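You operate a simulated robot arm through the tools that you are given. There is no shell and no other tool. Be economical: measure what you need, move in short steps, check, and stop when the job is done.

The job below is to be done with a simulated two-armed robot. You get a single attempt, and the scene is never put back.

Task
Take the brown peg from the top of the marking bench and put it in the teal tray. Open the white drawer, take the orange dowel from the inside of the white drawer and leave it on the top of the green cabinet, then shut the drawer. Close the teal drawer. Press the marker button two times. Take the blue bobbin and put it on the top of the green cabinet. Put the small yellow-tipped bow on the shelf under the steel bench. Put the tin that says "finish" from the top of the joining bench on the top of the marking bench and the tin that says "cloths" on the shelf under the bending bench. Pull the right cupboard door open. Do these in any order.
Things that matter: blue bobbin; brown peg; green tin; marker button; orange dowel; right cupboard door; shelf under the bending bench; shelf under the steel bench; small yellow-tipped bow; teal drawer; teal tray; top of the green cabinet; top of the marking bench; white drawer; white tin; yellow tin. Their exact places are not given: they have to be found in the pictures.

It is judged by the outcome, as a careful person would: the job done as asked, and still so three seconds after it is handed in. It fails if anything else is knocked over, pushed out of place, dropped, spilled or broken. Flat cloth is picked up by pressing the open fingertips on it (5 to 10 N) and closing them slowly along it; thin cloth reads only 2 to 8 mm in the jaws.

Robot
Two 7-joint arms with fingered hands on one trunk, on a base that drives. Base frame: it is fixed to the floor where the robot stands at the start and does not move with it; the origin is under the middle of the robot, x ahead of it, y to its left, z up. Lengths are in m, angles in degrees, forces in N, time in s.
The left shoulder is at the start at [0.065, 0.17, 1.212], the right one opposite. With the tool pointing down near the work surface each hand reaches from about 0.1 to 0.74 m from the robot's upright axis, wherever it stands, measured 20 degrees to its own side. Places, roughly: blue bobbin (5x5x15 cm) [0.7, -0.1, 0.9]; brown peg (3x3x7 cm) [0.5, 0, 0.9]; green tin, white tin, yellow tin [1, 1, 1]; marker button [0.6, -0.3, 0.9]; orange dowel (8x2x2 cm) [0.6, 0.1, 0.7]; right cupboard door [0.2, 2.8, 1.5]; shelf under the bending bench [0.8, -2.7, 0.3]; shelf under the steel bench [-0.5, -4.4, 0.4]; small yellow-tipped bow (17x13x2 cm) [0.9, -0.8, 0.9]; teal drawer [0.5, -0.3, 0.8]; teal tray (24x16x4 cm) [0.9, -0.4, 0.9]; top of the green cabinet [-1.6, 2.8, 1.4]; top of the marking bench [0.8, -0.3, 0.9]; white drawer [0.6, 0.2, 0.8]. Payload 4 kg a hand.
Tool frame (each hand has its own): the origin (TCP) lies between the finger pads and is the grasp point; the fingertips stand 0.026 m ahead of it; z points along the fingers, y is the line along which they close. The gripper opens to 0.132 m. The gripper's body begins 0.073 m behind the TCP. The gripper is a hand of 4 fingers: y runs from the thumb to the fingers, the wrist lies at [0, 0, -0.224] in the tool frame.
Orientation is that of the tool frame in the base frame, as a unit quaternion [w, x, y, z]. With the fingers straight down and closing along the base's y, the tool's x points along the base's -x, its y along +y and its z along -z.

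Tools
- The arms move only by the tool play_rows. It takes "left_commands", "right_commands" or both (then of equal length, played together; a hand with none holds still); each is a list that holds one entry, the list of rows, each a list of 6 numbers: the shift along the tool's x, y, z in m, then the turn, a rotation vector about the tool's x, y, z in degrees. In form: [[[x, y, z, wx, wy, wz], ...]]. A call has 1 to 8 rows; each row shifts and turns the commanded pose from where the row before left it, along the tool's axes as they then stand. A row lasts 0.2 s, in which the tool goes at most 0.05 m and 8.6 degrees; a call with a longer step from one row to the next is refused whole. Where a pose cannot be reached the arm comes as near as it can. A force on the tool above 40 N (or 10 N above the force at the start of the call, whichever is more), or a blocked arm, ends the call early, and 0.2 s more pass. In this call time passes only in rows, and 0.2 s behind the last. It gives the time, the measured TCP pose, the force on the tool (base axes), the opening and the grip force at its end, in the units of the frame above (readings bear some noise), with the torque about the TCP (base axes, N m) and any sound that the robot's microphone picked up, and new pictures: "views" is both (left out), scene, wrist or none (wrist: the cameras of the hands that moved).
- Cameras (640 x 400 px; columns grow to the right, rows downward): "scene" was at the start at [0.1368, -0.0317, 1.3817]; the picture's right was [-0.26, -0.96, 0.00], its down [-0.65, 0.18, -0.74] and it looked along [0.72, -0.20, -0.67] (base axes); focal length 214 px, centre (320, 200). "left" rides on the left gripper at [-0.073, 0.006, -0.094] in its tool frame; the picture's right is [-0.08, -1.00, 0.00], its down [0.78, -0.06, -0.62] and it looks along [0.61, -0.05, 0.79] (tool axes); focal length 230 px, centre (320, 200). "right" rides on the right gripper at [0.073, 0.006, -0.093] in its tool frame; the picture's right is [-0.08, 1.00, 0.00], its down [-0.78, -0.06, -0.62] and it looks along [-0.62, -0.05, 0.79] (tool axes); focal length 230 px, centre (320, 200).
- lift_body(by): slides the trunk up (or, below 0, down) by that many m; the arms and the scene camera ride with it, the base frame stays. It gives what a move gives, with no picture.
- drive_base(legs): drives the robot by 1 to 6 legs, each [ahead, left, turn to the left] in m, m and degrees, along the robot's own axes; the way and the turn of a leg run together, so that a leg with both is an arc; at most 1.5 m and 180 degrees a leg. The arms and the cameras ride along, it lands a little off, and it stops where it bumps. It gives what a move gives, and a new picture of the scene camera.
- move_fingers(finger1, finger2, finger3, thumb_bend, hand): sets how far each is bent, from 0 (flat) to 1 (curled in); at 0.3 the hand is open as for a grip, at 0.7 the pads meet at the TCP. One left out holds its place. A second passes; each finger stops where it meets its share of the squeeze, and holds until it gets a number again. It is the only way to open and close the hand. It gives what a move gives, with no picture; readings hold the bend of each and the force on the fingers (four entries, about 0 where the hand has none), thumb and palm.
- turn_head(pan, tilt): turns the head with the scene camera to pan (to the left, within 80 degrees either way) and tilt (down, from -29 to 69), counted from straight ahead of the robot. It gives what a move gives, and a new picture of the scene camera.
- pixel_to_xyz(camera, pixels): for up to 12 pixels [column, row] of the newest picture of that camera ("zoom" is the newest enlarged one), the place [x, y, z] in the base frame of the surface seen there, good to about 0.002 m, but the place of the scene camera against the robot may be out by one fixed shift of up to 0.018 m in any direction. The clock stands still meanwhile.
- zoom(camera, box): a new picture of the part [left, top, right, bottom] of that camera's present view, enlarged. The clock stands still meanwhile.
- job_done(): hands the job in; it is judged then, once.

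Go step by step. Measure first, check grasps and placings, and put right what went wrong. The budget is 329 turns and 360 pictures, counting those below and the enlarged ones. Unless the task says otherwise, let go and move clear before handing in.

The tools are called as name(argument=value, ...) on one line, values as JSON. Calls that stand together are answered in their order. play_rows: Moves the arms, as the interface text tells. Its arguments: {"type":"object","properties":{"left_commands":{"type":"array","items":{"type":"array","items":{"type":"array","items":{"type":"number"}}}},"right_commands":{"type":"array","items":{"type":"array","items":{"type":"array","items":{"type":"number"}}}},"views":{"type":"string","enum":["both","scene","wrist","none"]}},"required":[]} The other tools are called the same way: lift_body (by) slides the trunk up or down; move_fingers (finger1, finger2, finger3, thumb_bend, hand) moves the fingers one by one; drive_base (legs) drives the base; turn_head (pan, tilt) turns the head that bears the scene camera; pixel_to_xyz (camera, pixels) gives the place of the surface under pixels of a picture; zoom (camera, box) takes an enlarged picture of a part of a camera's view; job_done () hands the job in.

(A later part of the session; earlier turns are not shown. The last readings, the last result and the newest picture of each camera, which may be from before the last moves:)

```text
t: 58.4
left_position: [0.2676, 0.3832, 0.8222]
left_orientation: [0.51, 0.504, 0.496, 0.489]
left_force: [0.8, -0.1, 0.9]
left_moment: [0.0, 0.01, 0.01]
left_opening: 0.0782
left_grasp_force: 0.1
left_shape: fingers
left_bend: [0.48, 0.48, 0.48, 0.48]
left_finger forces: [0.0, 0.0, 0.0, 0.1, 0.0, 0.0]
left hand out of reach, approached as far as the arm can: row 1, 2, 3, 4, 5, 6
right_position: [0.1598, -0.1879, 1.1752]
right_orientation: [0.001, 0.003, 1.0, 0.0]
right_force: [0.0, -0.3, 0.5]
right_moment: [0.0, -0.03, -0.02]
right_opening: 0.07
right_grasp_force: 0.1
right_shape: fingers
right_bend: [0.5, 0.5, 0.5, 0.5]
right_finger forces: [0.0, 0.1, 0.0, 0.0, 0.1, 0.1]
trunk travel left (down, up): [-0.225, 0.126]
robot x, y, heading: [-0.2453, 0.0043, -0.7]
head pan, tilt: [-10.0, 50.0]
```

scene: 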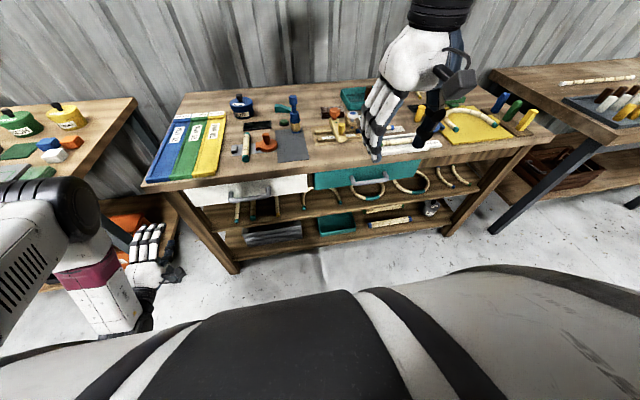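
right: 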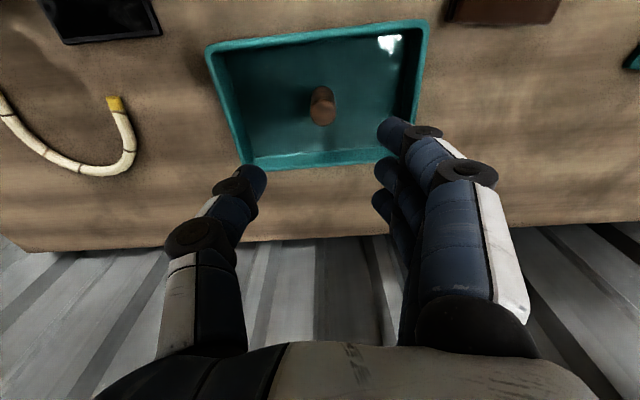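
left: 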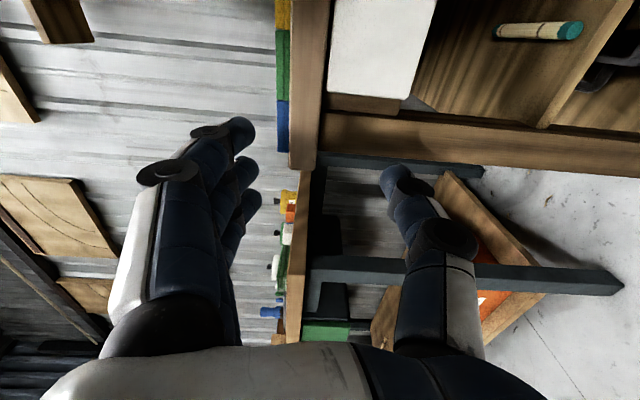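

The arm can't come that far inward when close to the body. Drive the robot 0.21 m to the right instead so that the hand lines up with the handle.

drive_base(legs=[[0, -0.23, 0]])

play_rows(left_commands=[[[0, -0.025, 0, 0, 0, 0], [0, -0.027, 0, 0, 0, 0]]], views="both")

```text
t: 61.0
left_position: [0.2649, 0.1576, 0.8241]
left_orientation: [0.51, 0.503, 0.498, 0.489]
left_force: [0.0, -0.7, -0.3]
left_moment: [0.0, 0.02, 0.01]
left_opening: 0.0781
left_grasp_force: 0.0
left_shape: fingers
left_bend: [0.48, 0.48, 0.48, 0.48]
left_finger forces: [0.0, 0.1, 0.0, 0.0, 0.0, 0.1]
right_position: [0.1584, -0.4119, 1.1755]
right_orientation: [0.001, 0.001, 1.0, 0.0]
right_force: [1.0, -0.4, 0.1]
right_moment: [0.01, -0.03, 0.04]
right_opening: 0.0701
right_grasp_force: 0.1
right_shape: fingers
right_bend: [0.5, 0.5, 0.5, 0.5]
right_finger forces: [0.0, 0.1, 0.0, 0.0, 0.1, 0.0]
trunk travel left (down, up): [-0.225, 0.126]
robot x, y, heading: [-0.2495, -0.2205, -0.5]
head pan, tilt: [-10.0, 50.0]
```

scene: 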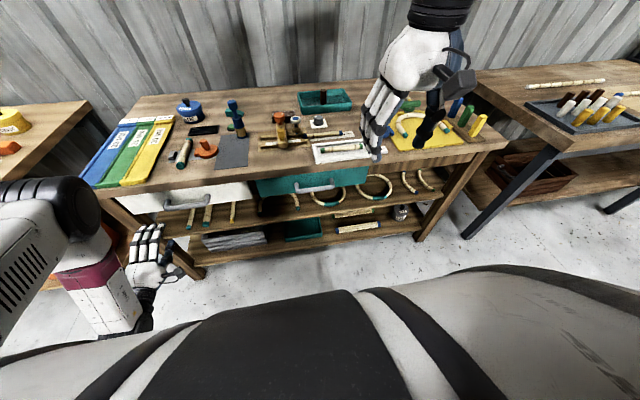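

```text
t: 61.6
left_position: [0.264, 0.1595, 0.7732]
left_orientation: [0.513, 0.504, 0.498, 0.485]
left_force: [-0.2, -0.1, -0.6]
left_moment: [0.0, 0.0, -0.01]
left_opening: 0.0778
left_grasp_force: 0.0
left_shape: fingers
left_bend: [0.48, 0.48, 0.48, 0.48]
left_finger forces: [0.1, 0.0, 0.0, 0.0, 0.0, 0.0]
right_position: [0.1586, -0.4115, 1.1753]
right_orientation: [0.001, 0.0, 1.0, 0.0]
right_force: [-0.7, -0.6, 0.4]
right_moment: [0.02, -0.02, -0.01]
right_opening: 0.0702
right_grasp_force: 0.1
right_shape: fingers
right_bend: [0.5, 0.5, 0.5, 0.5]
right_finger forces: [0.1, 0.1, 0.0, 0.1, 0.1, 0.0]
trunk travel left (down, up): [-0.225, 0.126]
robot x, y, heading: [-0.2503, -0.2184, -0.3]
head pan, tilt: [-10.0, 50.0]
```

scene: 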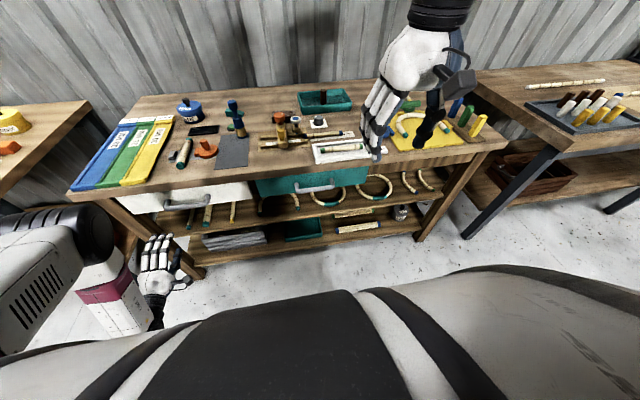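
left: 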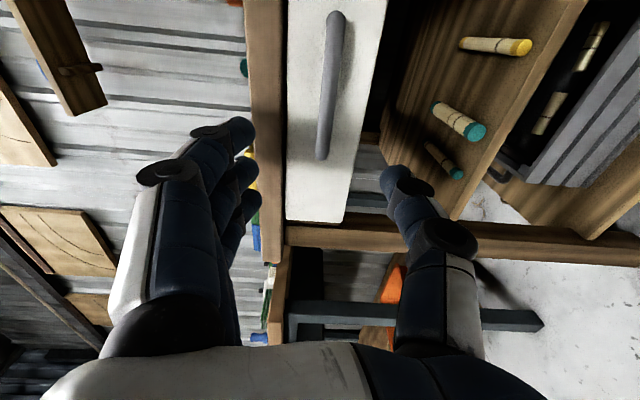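

Handle visible in the left camera at (330,85). Measure it there.

pixel_to_xyz(camera="left", pixels=[[337, 20], [331, 85], [325, 150], [328, 110], [345, 200], [360, 100], [265, 100], [322, 90], [340, 90]])

```text
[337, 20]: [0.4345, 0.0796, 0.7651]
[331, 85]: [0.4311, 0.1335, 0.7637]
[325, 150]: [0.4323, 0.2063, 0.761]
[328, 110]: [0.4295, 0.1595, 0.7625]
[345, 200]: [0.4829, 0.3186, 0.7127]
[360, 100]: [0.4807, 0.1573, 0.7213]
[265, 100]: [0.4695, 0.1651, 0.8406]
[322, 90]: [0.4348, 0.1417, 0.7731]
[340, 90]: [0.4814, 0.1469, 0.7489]
```

Bar centre ≈ (0.437, 0.143, 0.764). Advance onto it.

play_rows(left_commands=[[[-0.01, -0.009, 0.04, 0, 0, 0], [0, 0, 0.045, 0, 0, 0], [0, 0, 0.04, 0, 0, 0], [0, 0, 0.025, 0, 0, 0], [0, 0, 0.018, 0, 0, 0]]], views="wrist")

```text
t: 62.8
left_position: [0.4344, 0.1507, 0.7595]
left_orientation: [0.509, 0.504, 0.499, 0.489]
left_force: [-0.4, 0.0, 0.5]
left_moment: [0.01, 0.02, 0.02]
left_opening: 0.0777
left_grasp_force: 0.0
left_shape: fingers
left_bend: [0.48, 0.48, 0.48, 0.48]
left_finger forces: [0.0, 0.0, 0.0, 0.0, 0.1, 0.0]
left hand out of reach, approached as far as the arm can: row 1
right_position: [0.1596, -0.4108, 1.1744]
right_orientation: [0.001, 0.001, 1.0, 0.0]
right_force: [0.6, 0.4, -0.5]
right_moment: [0.0, 0.01, 0.0]
right_opening: 0.0699
right_grasp_force: 0.1
right_shape: fingers
right_bend: [0.5, 0.5, 0.5, 0.5]
right_finger forces: [0.0, 0.0, 0.1, 0.1, 0.0, 0.1]
trunk travel left (down, up): [-0.225, 0.126]
robot x, y, heading: [-0.2529, -0.2208, -0.2]
head pan, tilt: [-10.0, 50.0]
```

left: 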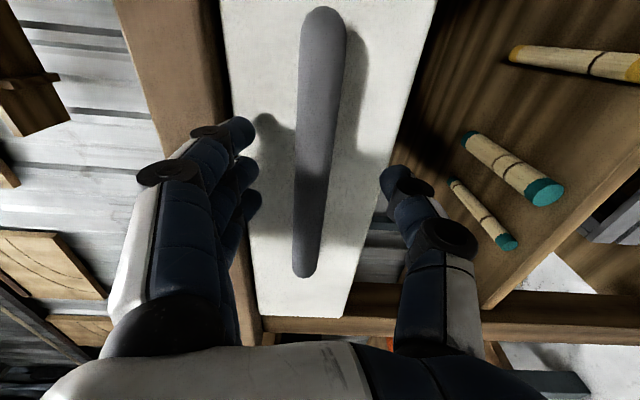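

The bar runs between thumb and fingers. Close on it.

move_fingers(hand="left", finger1=0.75, finger2=0.75, finger3=0.75, thumb_bend=0.75)

play_rows(left_commands=[[[0, 0, -0.015, 0, 0, 0], [0, 0, -0.02, 0, 0, 0], [0, 0, -0.02, 0, 0, 0], [0, 0, -0.02, 0, 0, 0]]], views="both")

```text
t: 63.8
left_position: [0.4334, 0.1505, 0.7604]
left_orientation: [0.51, 0.503, 0.498, 0.488]
left_force: [-0.6, 0.6, 0.2]
left_moment: [-0.01, 0.0, 0.0]
left_opening: 0.0089
left_grasp_force: 0.0
left_shape: fingers
left_bend: [0.75, 0.73, 0.75, 0.73]
left_finger forces: [0.0, 0.1, 0.0, 0.0, 0.0, 0.0]
right_position: [0.159, -0.4112, 1.1755]
right_orientation: [0.002, 0.0, 1.0, 0.0]
right_force: [0.5, -0.1, -0.1]
right_moment: [-0.02, -0.02, 0.01]
right_opening: 0.0699
right_grasp_force: 0.1
right_shape: fingers
right_bend: [0.5, 0.5, 0.5, 0.5]
right_finger forces: [0.0, 0.0, 0.1, 0.1, 0.0, 0.0]
trunk travel left (down, up): [-0.225, 0.126]
robot x, y, heading: [-0.2488, -0.2224, -0.3]
head pan, tilt: [-10.0, 50.0]
```

```text
t: 64.8
left_position: [0.3577, 0.1545, 0.7634]
left_orientation: [0.511, 0.503, 0.499, 0.488]
left_force: [-0.3, -0.7, 0.5]
left_moment: [-0.01, -0.03, 0.0]
left_opening: 0.0091
left_grasp_force: 0.1
left_shape: fingers
left_bend: [0.75, 0.73, 0.75, 0.73]
left_finger forces: [0.0, 0.0, 0.0, 0.0, 0.0, 0.0]
right_position: [0.158, -0.412, 1.1745]
right_orientation: [0.0, 0.002, 1.0, 0.0]
right_force: [-0.1, -0.4, -0.4]
right_moment: [-0.02, -0.01, 0.0]
right_opening: 0.07
right_grasp_force: 0.1
right_shape: fingers
right_bend: [0.5, 0.5, 0.5, 0.5]
right_finger forces: [0.0, 0.0, 0.0, 0.1, 0.1, 0.1]
trunk travel left (down, up): [-0.225, 0.126]
robot x, y, heading: [-0.2491, -0.2204, -0.5]
head pan, tilt: [-10.0, 50.0]
```

scene: 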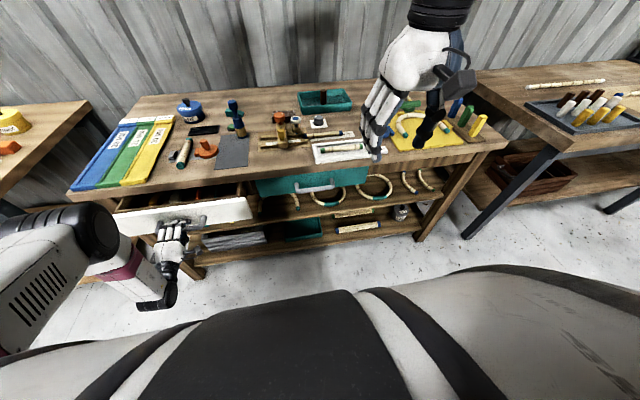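
left: 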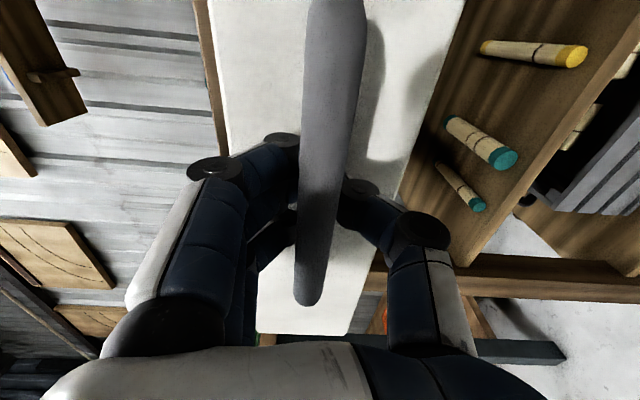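

The drawer is opening (dark interior at 220,190). Pull about 0.1 m more.

play_rows(left_commands=[[[0, 0, -0.02, 0, 0, 0], [0, 0, -0.02, 0, 0, 0], [0, 0, -0.02, 0, 0, 0], [0, 0, -0.02, 0, 0, 0], [0, 0, -0.02, 0, 0, 0]]], views="scene")

zoom(camera="scene", box=[60, 150, 300, 290])

```text
t: 66.0
left_position: [0.2564, 0.1598, 0.7617]
left_orientation: [0.513, 0.503, 0.498, 0.486]
left_force: [-0.5, 0.1, 0.0]
left_moment: [0.0, -0.01, -0.01]
left_opening: 0.0093
left_grasp_force: 0.2
left_shape: fingers
left_bend: [0.75, 0.73, 0.75, 0.73]
left_finger forces: [0.0, 0.0, 0.0, 0.1, 0.0, 0.0]
left hand out of reach, approached as far as the arm can: row 4
right_position: [0.1589, -0.4115, 1.1747]
right_orientation: [0.001, 0.0, 1.0, 0.0]
right_force: [0.2, 0.2, 0.3]
right_moment: [0.0, 0.02, -0.03]
right_opening: 0.07
right_grasp_force: 0.0
right_shape: fingers
right_bend: [0.5, 0.5, 0.5, 0.5]
right_finger forces: [0.0, 0.0, 0.0, 0.0, 0.0, 0.0]
trunk travel left (down, up): [-0.225, 0.126]
robot x, y, heading: [-0.2501, -0.2203, -0.5]
head pan, tilt: [-10.0, 50.0]
```

scene: 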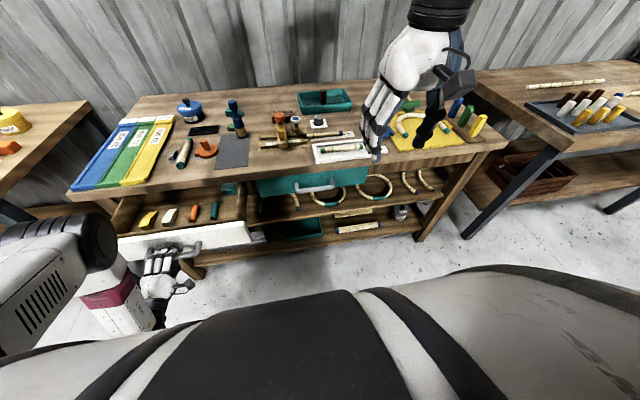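

```text
2.67 times, centred on (180, 220) of scene
```

zoom: 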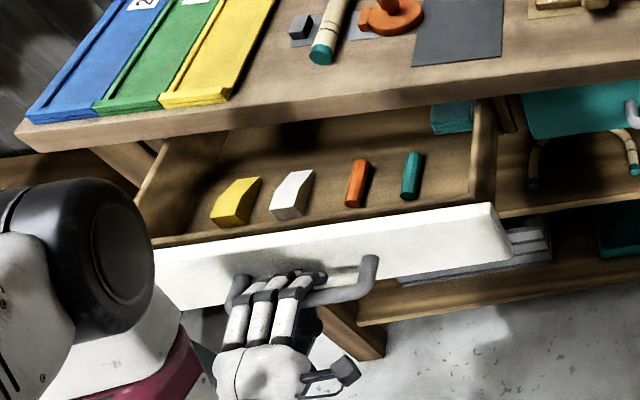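

Orange dowel is at zoom (357,183), with a teal dowel beside it. Measure.

pixel_to_xyz(camera="zoom", pixels=[[357, 165], [357, 183], [352, 202], [411, 175], [292, 195], [330, 215], [330, 238], [400, 130], [470, 200], [345, 180], [370, 180], [240, 200]])

```text
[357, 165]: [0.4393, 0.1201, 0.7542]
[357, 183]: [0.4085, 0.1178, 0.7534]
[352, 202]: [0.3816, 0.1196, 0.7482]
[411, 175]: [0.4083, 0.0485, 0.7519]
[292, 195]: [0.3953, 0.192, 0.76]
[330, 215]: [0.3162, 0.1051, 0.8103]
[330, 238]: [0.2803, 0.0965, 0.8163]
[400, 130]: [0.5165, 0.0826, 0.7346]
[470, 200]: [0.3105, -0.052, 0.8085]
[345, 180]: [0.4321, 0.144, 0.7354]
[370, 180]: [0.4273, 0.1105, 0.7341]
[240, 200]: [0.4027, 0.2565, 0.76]
```

Orange dowel: true ≈ x 0.39–0.455, y 0.13, top z 0.751. Release the handle, back off, and raise the left hand.

move_fingers(hand="left", finger1=0.45, finger2=0.45, finger3=0.45, thumb_bend=0.45)

drive_base(legs=[[-0.15, 0, 0]])

play_rows(left_commands=[[[0, 0.05, 0, 0, 0, 0], [0, 0.05, 0, 0, 0, 0], [0, 0.05, 0, 0, 0, 0], [0, 0.05, 0, 0, 0, 0], [0, 0.05, 0, 0, 0, 0], [0, 0.05, 0, 0, 0, 0], [0, 0.05, 0, 0, 0, 0]]], views="scene")

```text
t: 67.0
left_position: [0.2574, 0.1593, 0.7624]
left_orientation: [0.513, 0.503, 0.499, 0.485]
left_force: [-0.1, -0.3, -1.1]
left_moment: [0.0, 0.03, 0.0]
left_opening: 0.0866
left_grasp_force: 0.1
left_shape: fingers
left_bend: [0.45, 0.45, 0.45, 0.45]
left_finger forces: [0.1, 0.0, 0.0, 0.1, 0.0, 0.1]
right_position: [0.1591, -0.4107, 1.1761]
right_orientation: [0.0, 0.001, 1.0, 0.0]
right_force: [-0.6, 0.9, 0.7]
right_moment: [-0.01, -0.04, 0.04]
right_opening: 0.0701
right_grasp_force: 0.0
right_shape: fingers
right_bend: [0.5, 0.5, 0.5, 0.5]
right_finger forces: [0.0, 0.1, 0.0, 0.0, 0.0, 0.0]
trunk travel left (down, up): [-0.225, 0.126]
robot x, y, heading: [-0.2521, -0.2221, -0.4]
head pan, tilt: [-10.0, 50.0]
```

```text
t: 68.4
left_position: [0.1044, 0.1619, 0.762]
left_orientation: [0.512, 0.502, 0.499, 0.486]
left_force: [0.5, 0.5, 0.2]
left_moment: [0.01, 0.0, 0.01]
left_opening: 0.0863
left_grasp_force: 0.0
left_shape: fingers
left_bend: [0.45, 0.45, 0.45, 0.45]
left_finger forces: [0.0, 0.1, 0.0, 0.0, 0.0, 0.1]
right_position: [0.0069, -0.4091, 1.1749]
right_orientation: [0.001, 0.0, 1.0, 0.0]
right_force: [-0.8, -1.0, 0.1]
right_moment: [0.01, -0.01, -0.01]
right_opening: 0.0699
right_grasp_force: 0.0
right_shape: fingers
right_bend: [0.5, 0.5, 0.5, 0.5]
right_finger forces: [0.1, 0.0, 0.0, 0.0, 0.0, 0.0]
trunk travel left (down, up): [-0.225, 0.126]
robot x, y, heading: [-0.403, -0.223, -0.4]
head pan, tilt: [-10.0, 50.0]
```

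scene: 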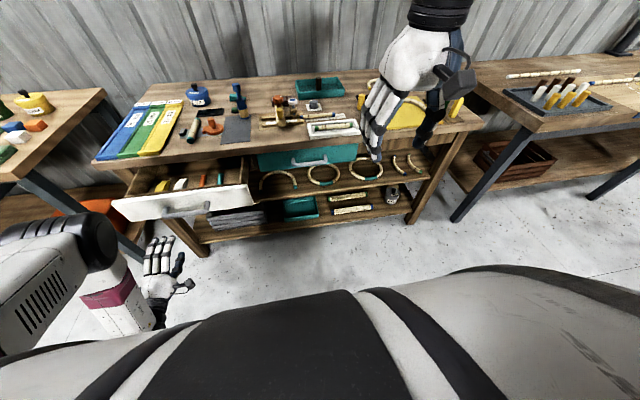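

```text
t: 70.0
left_position: [0.1085, 0.1664, 1.1119]
left_orientation: [0.513, 0.501, 0.498, 0.487]
left_force: [-0.4, -0.4, 1.4]
left_moment: [0.01, 0.03, 0.0]
left_opening: 0.0864
left_grasp_force: 0.0
left_shape: fingers
left_bend: [0.45, 0.45, 0.45, 0.45]
left_finger forces: [0.0, 0.2, 0.0, 0.1, 0.1, 0.0]
right_position: [0.0073, -0.4109, 1.1756]
right_orientation: [0.002, 0.0, 1.0, 0.001]
right_force: [-0.8, -0.1, 0.2]
right_moment: [-0.01, -0.01, 0.03]
right_opening: 0.0703
right_grasp_force: 0.1
right_shape: fingers
right_bend: [0.5, 0.5, 0.5, 0.5]
right_finger forces: [0.0, 0.1, 0.0, 0.0, 0.0, 0.1]
trunk travel left (down, up): [-0.225, 0.126]
robot x, y, heading: [-0.4027, -0.2182, -0.0]
head pan, tilt: [-10.0, 50.0]
```

scene: 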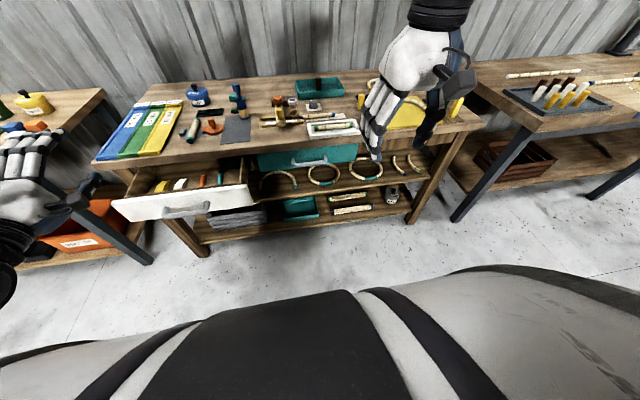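

Before driving left, check the joining bench's extent.

pixel_to_xyz(camera="scene", pixels=[[103, 92], [60, 125], [30, 100], [10, 150], [150, 262], [90, 110]])

drive_base(legs=[[0.0, 0.4, 0]])

```text
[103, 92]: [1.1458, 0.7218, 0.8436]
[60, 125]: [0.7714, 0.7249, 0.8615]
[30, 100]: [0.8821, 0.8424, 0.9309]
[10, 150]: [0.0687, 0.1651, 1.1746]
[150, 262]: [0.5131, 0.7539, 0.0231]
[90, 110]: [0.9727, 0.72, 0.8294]
```

```text
t: 74.1
left_position: [0.1032, 0.5782, 1.1101]
left_orientation: [0.509, 0.498, 0.504, 0.489]
left_force: [-0.2, 0.6, -0.8]
left_moment: [0.05, -0.02, 0.02]
left_opening: 0.0866
left_grasp_force: 0.0
left_shape: fingers
left_bend: [0.45, 0.45, 0.45, 0.45]
left_finger forces: [0.1, 0.0, 0.0, 0.0, 0.0, 0.0]
right_position: [0.0094, 0.0005, 1.1749]
right_orientation: [0.001, -0.007, 1.0, 0.0]
right_force: [-0.3, -0.2, 0.1]
right_moment: [-0.01, 0.0, -0.01]
right_opening: 0.0699
right_grasp_force: 0.1
right_shape: fingers
right_bend: [0.5, 0.5, 0.5, 0.5]
right_finger forces: [0.0, 0.0, 0.0, 0.0, 0.1, 0.0]
trunk travel left (down, up): [-0.225, 0.126]
robot x, y, heading: [-0.4046, 0.1831, 0.4]
head pan, tilt: [-10.0, 50.0]
```

scene: 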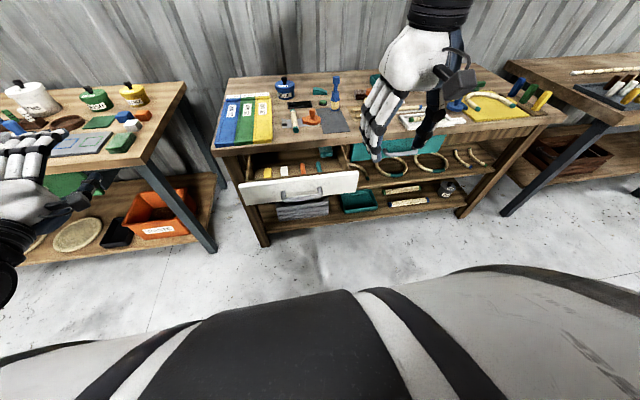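

Clear. Drive forward 0.25 m; then move the right hand above the dowel with fingers at 0.55.

drive_base(legs=[[0.25, 0.03, 0]])

move_fingers(hand="right", finger1=0.53, finger2=0.53, finger3=0.53, thumb_bend=0.53)

play_rows(right_commands=[[[-0.035, 0.025, 0.01, 0, 0, 0], [-0.035, 0.025, 0.01, 0, 0, 0], [-0.035, 0.025, 0.02, 0, 0, 0], [-0.02, 0.02, 0.03, 0, 0, 0], [0, 0, 0.05, 0, 0, 0], [0, 0, 0.05, 0, 0, 0]]], views="both")

```text
t: 75.9
left_position: [0.3523, 0.6085, 1.1109]
left_orientation: [0.51, 0.5, 0.502, 0.488]
left_force: [-0.2, 0.9, -0.2]
left_moment: [0.0, 0.0, -0.01]
left_opening: 0.0869
left_grasp_force: 0.2
left_shape: fingers
left_bend: [0.45, 0.45, 0.45, 0.45]
left_finger forces: [0.0, 0.0, 0.1, 0.0, 0.0, 0.1]
right_position: [0.2561, 0.0306, 1.1749]
right_orientation: [0.001, -0.006, 1.0, 0.0]
right_force: [0.7, -0.3, 0.0]
right_moment: [0.0, 0.01, -0.01]
right_opening: 0.0701
right_grasp_force: 0.2
right_shape: fingers
right_bend: [0.5, 0.5, 0.5, 0.5]
right_finger forces: [0.0, 0.1, 0.0, 0.0, 0.0, 0.0]
trunk travel left (down, up): [-0.225, 0.126]
robot x, y, heading: [-0.1601, 0.2172, 0.4]
head pan, tilt: [-10.0, 50.0]
```

scene: 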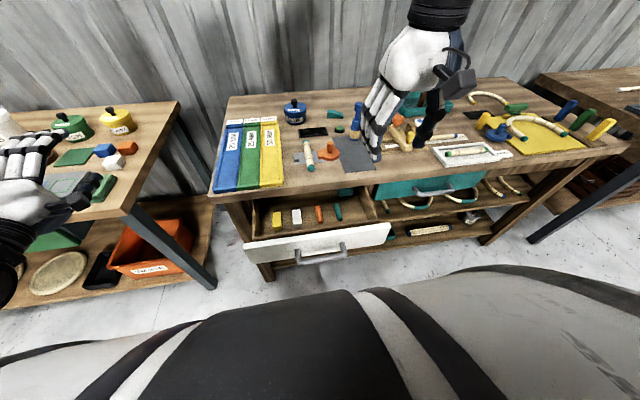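

```text
t: 76.9
left_position: [0.3509, 0.6084, 1.1115]
left_orientation: [0.51, 0.5, 0.501, 0.489]
left_force: [-0.1, 0.3, 0.5]
left_moment: [-0.01, -0.01, 0.0]
left_opening: 0.0865
left_grasp_force: 0.1
left_shape: fingers
left_bend: [0.45, 0.45, 0.45, 0.45]
left_finger forces: [0.0, 0.0, 0.1, 0.1, 0.0, 0.0]
right_position: [0.2562, 0.031, 1.1752]
right_orientation: [0.001, -0.006, 1.0, 0.0]
right_force: [0.1, 0.4, -0.6]
right_moment: [0.01, -0.02, 0.0]
right_opening: 0.0618
right_grasp_force: 0.0
right_shape: fingers
right_bend: [0.53, 0.53, 0.53, 0.53]
right_finger forces: [0.0, 0.1, 0.1, 0.0, 0.0, 0.0]
trunk travel left (down, up): [-0.225, 0.126]
robot x, y, heading: [-0.1556, 0.2137, 0.6]
head pan, tilt: [-10.0, 50.0]
```

```text
t: 78.3
left_position: [0.3523, 0.6082, 1.1107]
left_orientation: [0.51, 0.501, 0.501, 0.488]
left_force: [1.0, 0.3, -0.4]
left_moment: [-0.02, 0.0, 0.0]
left_opening: 0.0866
left_grasp_force: 0.2
left_shape: fingers
left_bend: [0.45, 0.45, 0.45, 0.45]
left_finger forces: [0.0, 0.0, 0.0, 0.0, 0.1, 0.1]
right_position: [0.3795, 0.129, 1.0063]
right_orientation: [0.001, -0.005, 1.0, 0.0]
right_force: [0.4, 0.4, 0.4]
right_moment: [-0.02, 0.01, 0.04]
right_opening: 0.0615
right_grasp_force: 0.1
right_shape: fingers
right_bend: [0.53, 0.53, 0.53, 0.53]
right_finger forces: [0.0, 0.1, 0.1, 0.0, 0.0, 0.0]
trunk travel left (down, up): [-0.225, 0.126]
robot x, y, heading: [-0.1569, 0.2168, 0.5]
head pan, tilt: [-10.0, 50.0]
```

scene: 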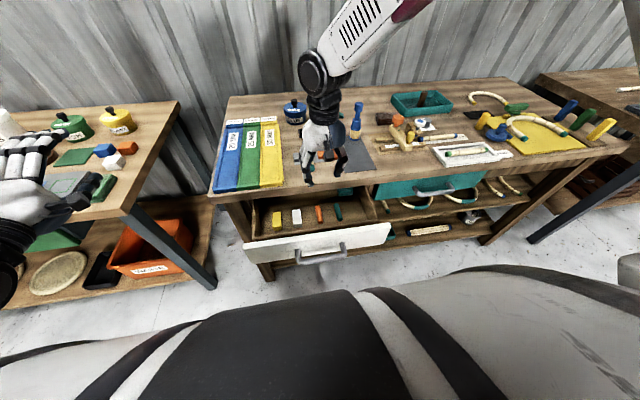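
right: 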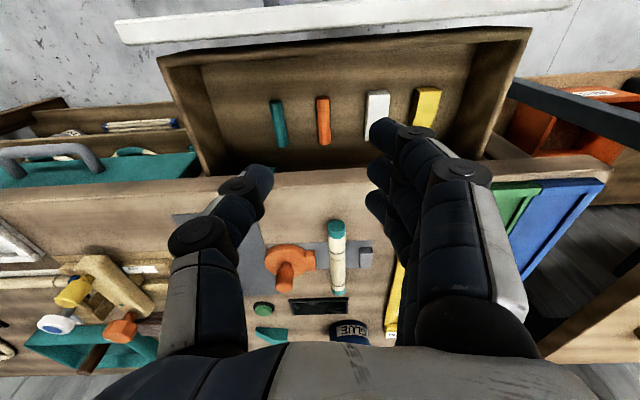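

Measure the orange dowel (323,120) from the right camera, plus the bench edge and drawer front.

pixel_to_xyz(camera="right", pixels=[[322, 100], [323, 120], [324, 140], [278, 122], [376, 110], [340, 38], [340, 30], [340, 176], [340, 165], [200, 180]])

zoom(camera="right", box=[240, 20, 480, 200])

```text
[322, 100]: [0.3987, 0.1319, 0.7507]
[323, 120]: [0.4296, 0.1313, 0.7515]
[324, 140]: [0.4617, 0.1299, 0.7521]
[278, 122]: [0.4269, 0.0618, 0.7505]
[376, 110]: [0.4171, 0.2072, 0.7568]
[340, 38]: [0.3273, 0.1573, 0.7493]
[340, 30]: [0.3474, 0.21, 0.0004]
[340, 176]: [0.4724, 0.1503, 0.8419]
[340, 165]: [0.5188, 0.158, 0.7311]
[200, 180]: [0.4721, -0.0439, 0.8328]
```

```text
2.22 times, centred on (360, 110) of right
```

zoom: 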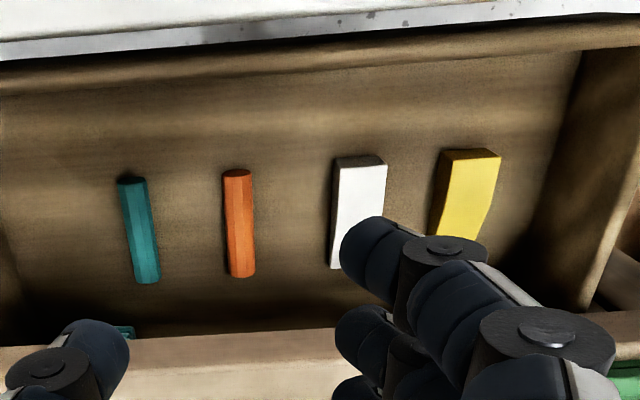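

Dowel x 0.393–0.468, y 0.131. Descend at x≈0.41, checking midway.

play_rows(right_commands=[[[-0.015, 0.001, 0.04, 0, 0, 0], [-0.014, 0.001, 0.04, 0, 0, 0], [0, 0, 0.05, 0, 0, 0], [0, 0, 0.05, 0, 0, 0], [0, 0, 0.03, 0, 0, 0]]], views="both")

```text
t: 79.5
left_position: [0.3523, 0.6083, 1.1109]
left_orientation: [0.509, 0.5, 0.503, 0.488]
left_force: [1.0, 0.8, 0.4]
left_moment: [-0.02, -0.01, 0.03]
left_opening: 0.0867
left_grasp_force: 0.0
left_shape: fingers
left_bend: [0.45, 0.45, 0.45, 0.45]
left_finger forces: [0.0, 0.0, 0.0, 0.0, 0.0, 0.0]
right_position: [0.4065, 0.1298, 0.7949]
right_orientation: [0.0, -0.006, 1.0, 0.0]
right_force: [0.7, -0.1, 0.5]
right_moment: [0.01, 0.03, 0.0]
right_opening: 0.0618
right_grasp_force: 0.0
right_shape: fingers
right_bend: [0.53, 0.53, 0.53, 0.53]
right_finger forces: [0.0, 0.0, 0.0, 0.1, 0.0, 0.0]
trunk travel left (down, up): [-0.225, 0.126]
robot x, y, heading: [-0.1576, 0.2187, 0.5]
head pan, tilt: [-10.0, 50.0]
```

scene: 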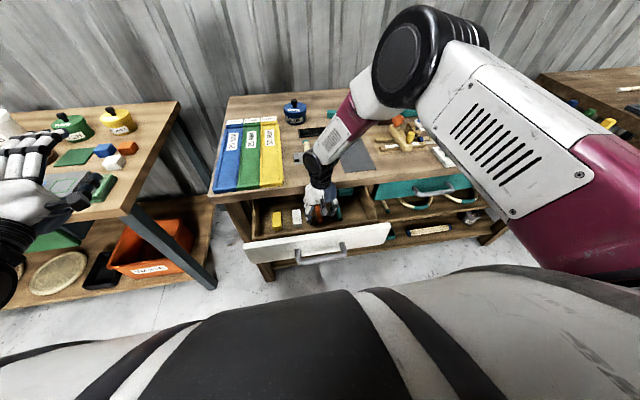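
right: 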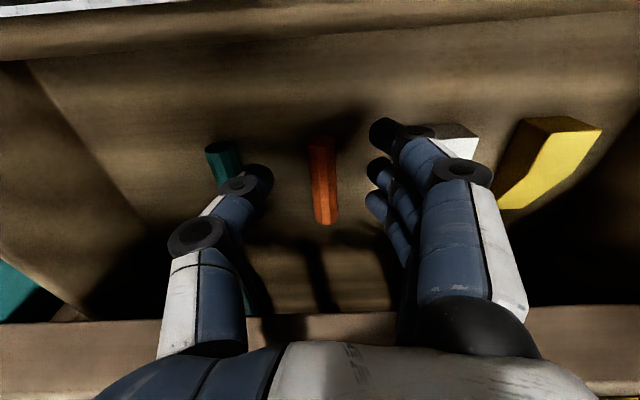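

Dowel between the digits at (323,180). Descend the last bit and close.

play_rows(right_commands=[[[0, 0.001, 0.02, 0, 0, 0], [0, 0, 0.01, 0, 0, 0], [0, 0, 0.004, 0, 0, 0]]], views="none")

move_fingers(hand="right", finger1=0.68, finger2=0.76, finger3=0.68, thumb_bend=0.72)

zoom(camera="right", box=[0, 0, 640, 400])

```text
t: 80.3
left_position: [0.3495, 0.6091, 1.1129]
left_orientation: [0.511, 0.5, 0.501, 0.489]
left_force: [-0.7, 0.5, -0.1]
left_moment: [0.0, -0.03, -0.04]
left_opening: 0.0865
left_grasp_force: 0.1
left_shape: fingers
left_bend: [0.45, 0.45, 0.45, 0.45]
left_finger forces: [0.0, 0.0, 0.0, 0.0, 0.0, 0.1]
right_position: [0.4091, 0.1306, 0.7647]
right_orientation: [0.005, -0.006, 1.0, 0.0]
right_force: [-0.7, 0.2, 28.7]
right_moment: [-0.32, 0.27, 0.02]
right_opening: 0.0616
right_grasp_force: 14.5
right_shape: fingers
right_bend: [0.54, 0.53, 0.53, 0.53]
right_finger forces: [7.4, 3.6, 0.5, 0.1, 17.3, 0.1]
trunk travel left (down, up): [-0.225, 0.126]
robot x, y, heading: [-0.1565, 0.2182, 0.7]
head pan, tilt: [-10.0, 50.0]
```

```text
t: 81.3
left_position: [0.3504, 0.6073, 1.1121]
left_orientation: [0.51, 0.499, 0.501, 0.489]
left_force: [1.5, 0.0, 0.2]
left_moment: [0.0, -0.02, 0.05]
left_opening: 0.0866
left_grasp_force: 0.0
left_shape: fingers
left_bend: [0.45, 0.45, 0.45, 0.45]
left_finger forces: [0.0, 0.1, 0.0, 0.1, 0.1, 0.1]
right_position: [0.408, 0.1311, 0.7618]
right_orientation: [0.0, -0.006, 1.0, 0.0]
right_force: [0.4, -3.5, 9.5]
right_moment: [-0.31, -0.01, 0.04]
right_opening: 0.0227
right_grasp_force: 13.1
right_shape: fingers
right_bend: [0.68, 0.69, 0.67, 0.69]
right_finger forces: [0.0, 7.2, 1.5, 0.1, 18.0, 0.0]
trunk travel left (down, up): [-0.225, 0.126]
robot x, y, heading: [-0.1576, 0.2187, 0.4]
head pan, tilt: [-10.0, 50.0]
```

```text
1.00 times, centred on (320, 200) of right (not enlarged: the box is as wide or as high as the picture)
```

zoom: 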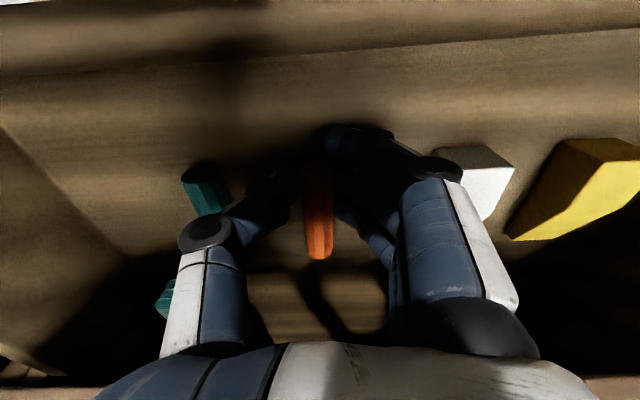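

Gripped (opening 2.3 cm, 13 N). Lift.

play_rows(right_commands=[[[0.005, 0, -0.03, 0, 0, 0], [0, 0, -0.05, 0, 0, 0], [0, 0, -0.05, 0, 0, 0], [0, 0, -0.05, 0, 0, 0], [0, 0, -0.05, 0, 0, 0]]], views="both")

```text
t: 82.5
left_position: [0.3511, 0.609, 1.1114]
left_orientation: [0.51, 0.499, 0.501, 0.489]
left_force: [0.3, -0.3, -0.2]
left_moment: [-0.02, 0.0, -0.01]
left_opening: 0.0867
left_grasp_force: 0.0
left_shape: fingers
left_bend: [0.45, 0.45, 0.45, 0.45]
left_finger forces: [0.0, 0.0, 0.0, 0.1, 0.1, 0.0]
right_position: [0.4044, 0.1296, 0.9903]
right_orientation: [0.0, -0.006, 1.0, 0.001]
right_force: [0.0, 1.1, -1.1]
right_moment: [0.0, -0.02, 0.0]
right_opening: 0.0223
right_grasp_force: 9.2
right_shape: fingers
right_bend: [0.68, 0.69, 0.66, 0.68]
right_finger forces: [0.1, 7.8, 1.6, 0.0, 9.5, 0.1]
trunk travel left (down, up): [-0.225, 0.126]
robot x, y, heading: [-0.156, 0.2184, 0.7]
head pan, tilt: [-10.0, 50.0]
```

scene: 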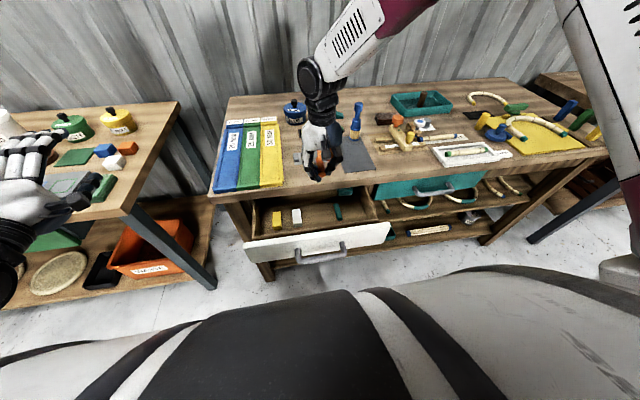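
right: 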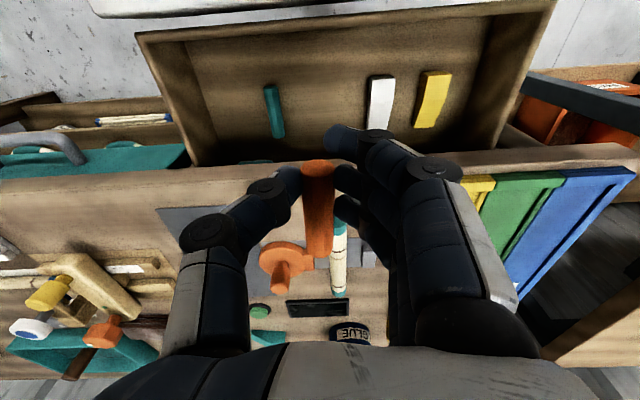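

Dowel held; teal/white/yellow pieces remain in the drawer. Raise the right hand, make a left fist, and reposition to shut the drawer.

play_rows(right_commands=[[[0.03, -0.02, -0.03, 0, 0, 0], [0.03, -0.02, -0.03, 0, 0, 0], [0.0, 0, -0.05, 0, 0, 0], [0, 0, -0.05, 0, 0, 0], [0, 0, -0.03, 0, 0, 0]]], views="none")

move_fingers(hand="left", finger1=0.75, finger2=0.75, finger3=0.75, thumb_bend=0.75)

drive_base(legs=[[-0.25, 0, 0], [0, -0.44, 0]])

play_rows(left_commands=[[[0, -0.05, 0, 0, 0, 0], [0, -0.05, 0, 0, 0, 0], [0, -0.05, 0, 0, 0, 0], [0, -0.05, 0, 0, 0, 0], [0, -0.05, 0, 0, 0, 0], [0, -0.05, 0, 0, 0, 0], [0, -0.042, 0, 0, 0, 0]]], views="both")

```text
t: 83.7
left_position: [0.3513, 0.6092, 1.1097]
left_orientation: [0.509, 0.5, 0.503, 0.488]
left_force: [0.3, -0.2, 0.5]
left_moment: [-0.02, 0.02, 0.0]
left_opening: 0.0867
left_grasp_force: 0.0
left_shape: fingers
left_bend: [0.45, 0.45, 0.45, 0.45]
left_finger forces: [0.0, 0.1, 0.1, 0.0, 0.0, 0.1]
right_position: [0.3411, 0.089, 1.1824]
right_orientation: [0.001, -0.005, 1.0, 0.0]
right_force: [0.3, -0.1, -0.4]
right_moment: [0.01, -0.01, 0.0]
right_opening: 0.0223
right_grasp_force: 9.6
right_shape: fingers
right_bend: [0.68, 0.69, 0.66, 0.68]
right_finger forces: [0.1, 7.8, 1.6, 0.0, 9.5, 0.0]
trunk travel left (down, up): [-0.225, 0.126]
robot x, y, heading: [-0.157, 0.2165, 0.6]
head pan, tilt: [-10.0, 50.0]
```

```text
t: 84.7
left_position: [0.3521, 0.6087, 1.1107]
left_orientation: [0.509, 0.5, 0.502, 0.488]
left_force: [-1.3, -0.7, -0.2]
left_moment: [0.01, 0.02, 0.0]
left_opening: 0.0092
left_grasp_force: 0.1
left_shape: fingers
left_bend: [0.75, 0.73, 0.75, 0.73]
left_finger forces: [0.1, 0.0, 0.1, 0.0, 0.0, 0.0]
right_position: [0.341, 0.0874, 1.182]
right_orientation: [0.001, -0.005, 1.0, 0.0]
right_force: [-0.3, -0.5, -0.4]
right_moment: [0.01, 0.0, 0.02]
right_opening: 0.0221
right_grasp_force: 9.4
right_shape: fingers
right_bend: [0.68, 0.69, 0.66, 0.68]
right_finger forces: [0.1, 7.8, 1.7, 0.1, 9.5, 0.1]
trunk travel left (down, up): [-0.225, 0.126]
robot x, y, heading: [-0.1586, 0.219, 0.6]
head pan, tilt: [-10.0, 50.0]
```

```text
t: 90.6
left_position: [0.106, 0.1584, 1.1106]
left_orientation: [0.512, 0.503, 0.499, 0.486]
left_force: [-0.3, 0.3, 0.4]
left_moment: [-0.01, 0.02, -0.03]
left_opening: 0.0089
left_grasp_force: 0.0
left_shape: fingers
left_bend: [0.75, 0.73, 0.75, 0.73]
left_finger forces: [0.1, 0.1, 0.1, 0.0, 0.0, 0.1]
right_position: [0.0898, -0.3624, 1.1831]
right_orientation: [0.001, 0.0, 1.0, 0.0]
right_force: [-0.3, -0.1, -0.9]
right_moment: [0.01, 0.01, -0.04]
right_opening: 0.0226
right_grasp_force: 9.8
right_shape: fingers
right_bend: [0.68, 0.69, 0.66, 0.68]
right_finger forces: [0.0, 7.7, 1.7, 0.0, 9.5, 0.0]
trunk travel left (down, up): [-0.225, 0.126]
robot x, y, heading: [-0.4061, -0.2271, -0.3]
head pan, tilt: [-10.0, 50.0]
```

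scene: 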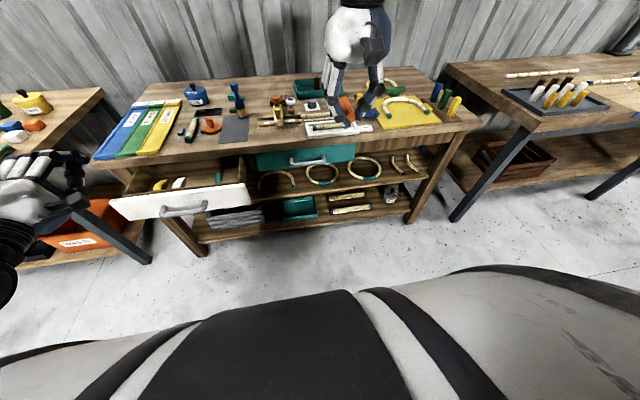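

```text
t: 92.2
left_position: [0.1031, 0.1505, 0.7704]
left_orientation: [0.515, 0.502, 0.499, 0.484]
left_force: [0.1, 0.2, -0.5]
left_moment: [0.0, 0.04, 0.03]
left_opening: 0.0092
left_grasp_force: 0.1
left_shape: fingers
left_bend: [0.75, 0.73, 0.75, 0.73]
left_finger forces: [0.0, 0.0, 0.0, 0.1, 0.0, 0.0]
right_position: [0.0908, -0.3603, 1.1829]
right_orientation: [0.0, 0.001, 1.0, -0.001]
right_force: [0.4, 0.4, -0.2]
right_moment: [-0.01, 0.03, -0.02]
right_opening: 0.0219
right_grasp_force: 9.1
right_shape: fingers
right_bend: [0.68, 0.69, 0.66, 0.68]
right_finger forces: [0.1, 7.7, 1.8, 0.1, 9.5, 0.1]
trunk travel left (down, up): [-0.225, 0.126]
robot x, y, heading: [-0.4049, -0.2244, 0.1]
head pan, tilt: [-10.0, 50.0]
```

scene: 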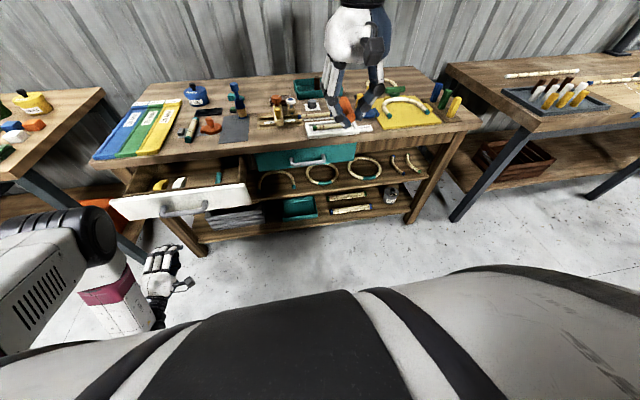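
left: 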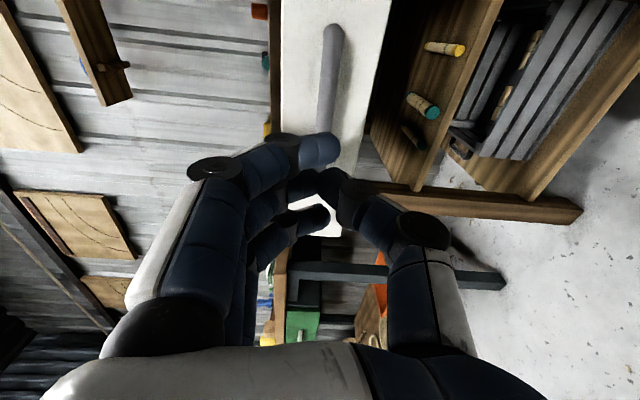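

Fist lined up with the handle. Drive forward 0.22 m to push the drawer most of the way.

drive_base(legs=[[0.22, 0, 0]])

play_rows(left_commands=[[[0, 0, 0.02, 0, 0, 0], [0, 0, 0.02, 0, 0, 0], [0, 0, 0.02, 0, 0, 0], [0, 0, 0.015, 0, 0, 0], [0, 0, 0.015, 0, 0, 0], [0, 0, 0.01, 0, 0, 0]]], views="both")

```text
t: 93.9
left_position: [0.3223, 0.1491, 0.7719]
left_orientation: [0.514, 0.502, 0.499, 0.485]
left_force: [-0.2, -0.4, 0.0]
left_moment: [0.0, -0.02, -0.02]
left_opening: 0.0089
left_grasp_force: 0.0
left_shape: fingers
left_bend: [0.75, 0.73, 0.75, 0.73]
left_finger forces: [0.0, 0.0, 0.0, 0.1, 0.0, 0.1]
right_position: [0.3111, -0.3613, 1.1823]
right_orientation: [0.001, -0.001, 1.0, 0.0]
right_force: [0.9, -0.8, -1.0]
right_moment: [-0.01, 0.02, 0.05]
right_opening: 0.0222
right_grasp_force: 9.5
right_shape: fingers
right_bend: [0.68, 0.69, 0.66, 0.68]
right_finger forces: [0.0, 7.8, 1.6, 0.1, 9.5, 0.0]
trunk travel left (down, up): [-0.225, 0.126]
robot x, y, heading: [-0.1879, -0.2285, -0.2]
head pan, tilt: [-10.0, 50.0]
```

scene: 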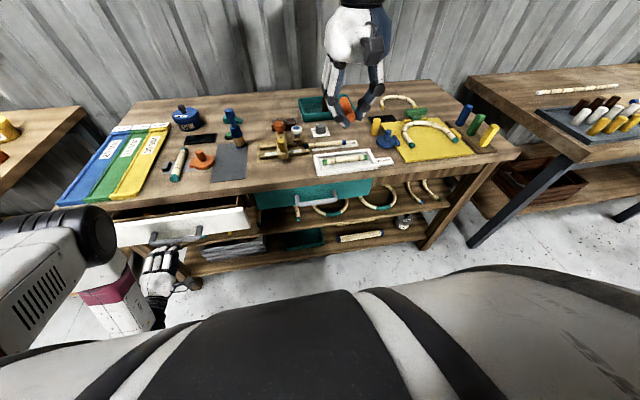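

```text
t: 95.3
left_position: [0.4115, 0.1468, 0.7635]
left_orientation: [0.509, 0.506, 0.505, 0.479]
left_force: [-19.3, -3.6, 2.1]
left_moment: [-0.02, -0.08, -0.01]
left_opening: 0.0082
left_grasp_force: 12.4
left_shape: fingers
left_bend: [0.75, 0.73, 0.75, 0.77]
left_finger forces: [0.0, 0.0, 0.0, 0.0, 26.0, 0.0]
right_position: [0.3094, -0.3607, 1.183]
right_orientation: [0.001, -0.003, 1.0, 0.001]
right_force: [0.5, 0.1, -0.5]
right_moment: [-0.01, 0.0, -0.01]
right_opening: 0.022
right_grasp_force: 10.0
right_shape: fingers
right_bend: [0.68, 0.69, 0.66, 0.68]
right_finger forces: [0.0, 7.9, 1.6, 0.0, 9.5, 0.1]
trunk travel left (down, up): [-0.225, 0.126]
robot x, y, heading: [-0.1883, -0.2303, -0.1]
head pan, tilt: [-10.0, 50.0]
stopped in row 6 (left hand): the force on the tool passed its limit at 46 N (the readings are from after the stop); the commanded pose is now the measured one
```

scene: 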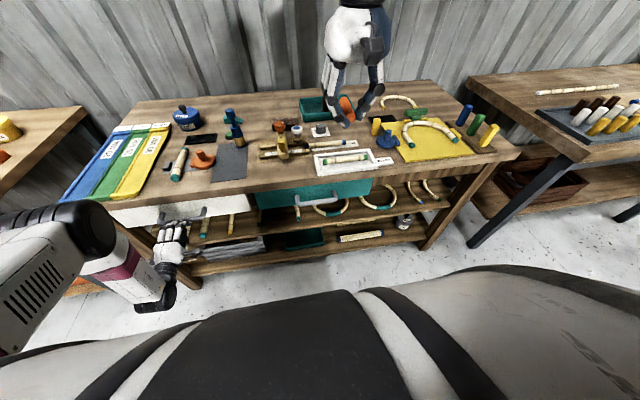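
left: 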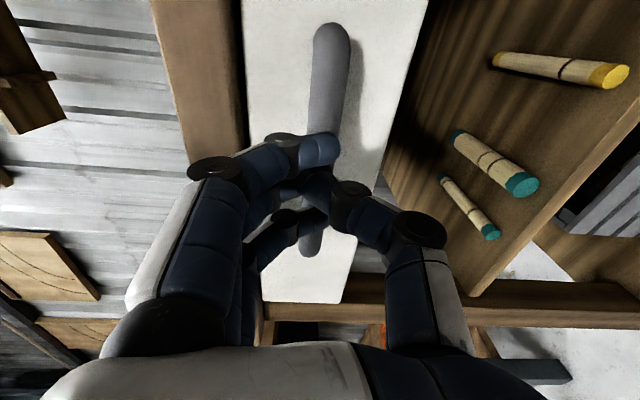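

pixel_to_xyz(camera="left", pixels=[[332, 60], [385, 100], [270, 80], [310, 285], [185, 100]])

play_rows(left_commands=[[[0, 0, -0.03, 0, 0, 0], [0, 0, -0.04, 0, 0, 0], [0, 0, -0.04, 0, 0, 0]]], views="none")

drive_base(legs=[[-0.15, 0, 0]])

```text
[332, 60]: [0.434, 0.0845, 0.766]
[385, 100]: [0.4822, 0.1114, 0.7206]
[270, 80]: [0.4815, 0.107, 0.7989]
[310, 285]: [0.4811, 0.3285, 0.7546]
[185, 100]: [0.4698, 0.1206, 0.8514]
```

```text
t: 96.1
left_position: [0.304, 0.1495, 0.7677]
left_orientation: [0.51, 0.506, 0.504, 0.479]
left_force: [-0.3, 0.6, 0.3]
left_moment: [0.0, 0.0, 0.02]
left_opening: 0.008
left_grasp_force: 0.1
left_shape: fingers
left_bend: [0.75, 0.73, 0.75, 0.74]
left_finger forces: [0.0, 0.1, 0.1, 0.1, 0.0, 0.1]
right_position: [0.311, -0.36, 1.1816]
right_orientation: [0.0, -0.002, 1.0, 0.0]
right_force: [0.6, 0.1, 0.3]
right_moment: [0.03, -0.02, 0.03]
right_opening: 0.0221
right_grasp_force: 10.2
right_shape: fingers
right_bend: [0.68, 0.69, 0.66, 0.68]
right_finger forces: [0.0, 7.8, 1.7, 0.0, 9.5, 0.0]
trunk travel left (down, up): [-0.225, 0.126]
robot x, y, heading: [-0.1925, -0.2294, -0.2]
head pan, tilt: [-10.0, 50.0]
```

```text
t: 97.5
left_position: [0.152, 0.1514, 0.7689]
left_orientation: [0.509, 0.505, 0.505, 0.48]
left_force: [-0.3, 0.1, -0.2]
left_moment: [0.0, 0.03, 0.01]
left_opening: 0.0083
left_grasp_force: 0.1
left_shape: fingers
left_bend: [0.75, 0.73, 0.75, 0.74]
left_finger forces: [0.1, 0.1, 0.1, 0.0, 0.0, 0.0]
right_position: [0.16, -0.3586, 1.1832]
right_orientation: [0.002, -0.003, 1.0, 0.0]
right_force: [-0.1, -0.8, 0.3]
right_moment: [0.0, -0.03, -0.02]
right_opening: 0.022
right_grasp_force: 9.7
right_shape: fingers
right_bend: [0.68, 0.69, 0.66, 0.68]
right_finger forces: [0.0, 7.8, 1.8, 0.1, 9.5, 0.1]
trunk travel left (down, up): [-0.225, 0.126]
robot x, y, heading: [-0.3357, -0.2285, 0.2]
head pan, tilt: [-10.0, 50.0]
```

scene: 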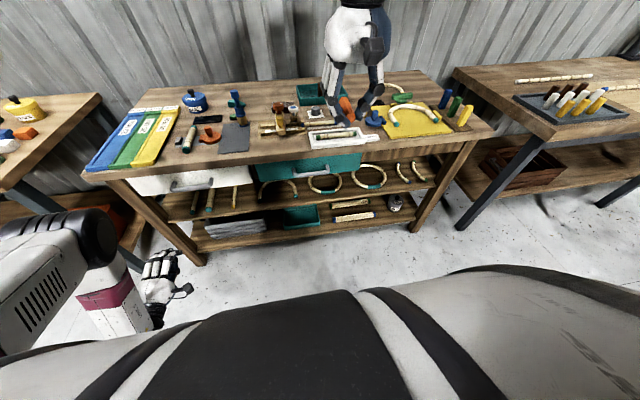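

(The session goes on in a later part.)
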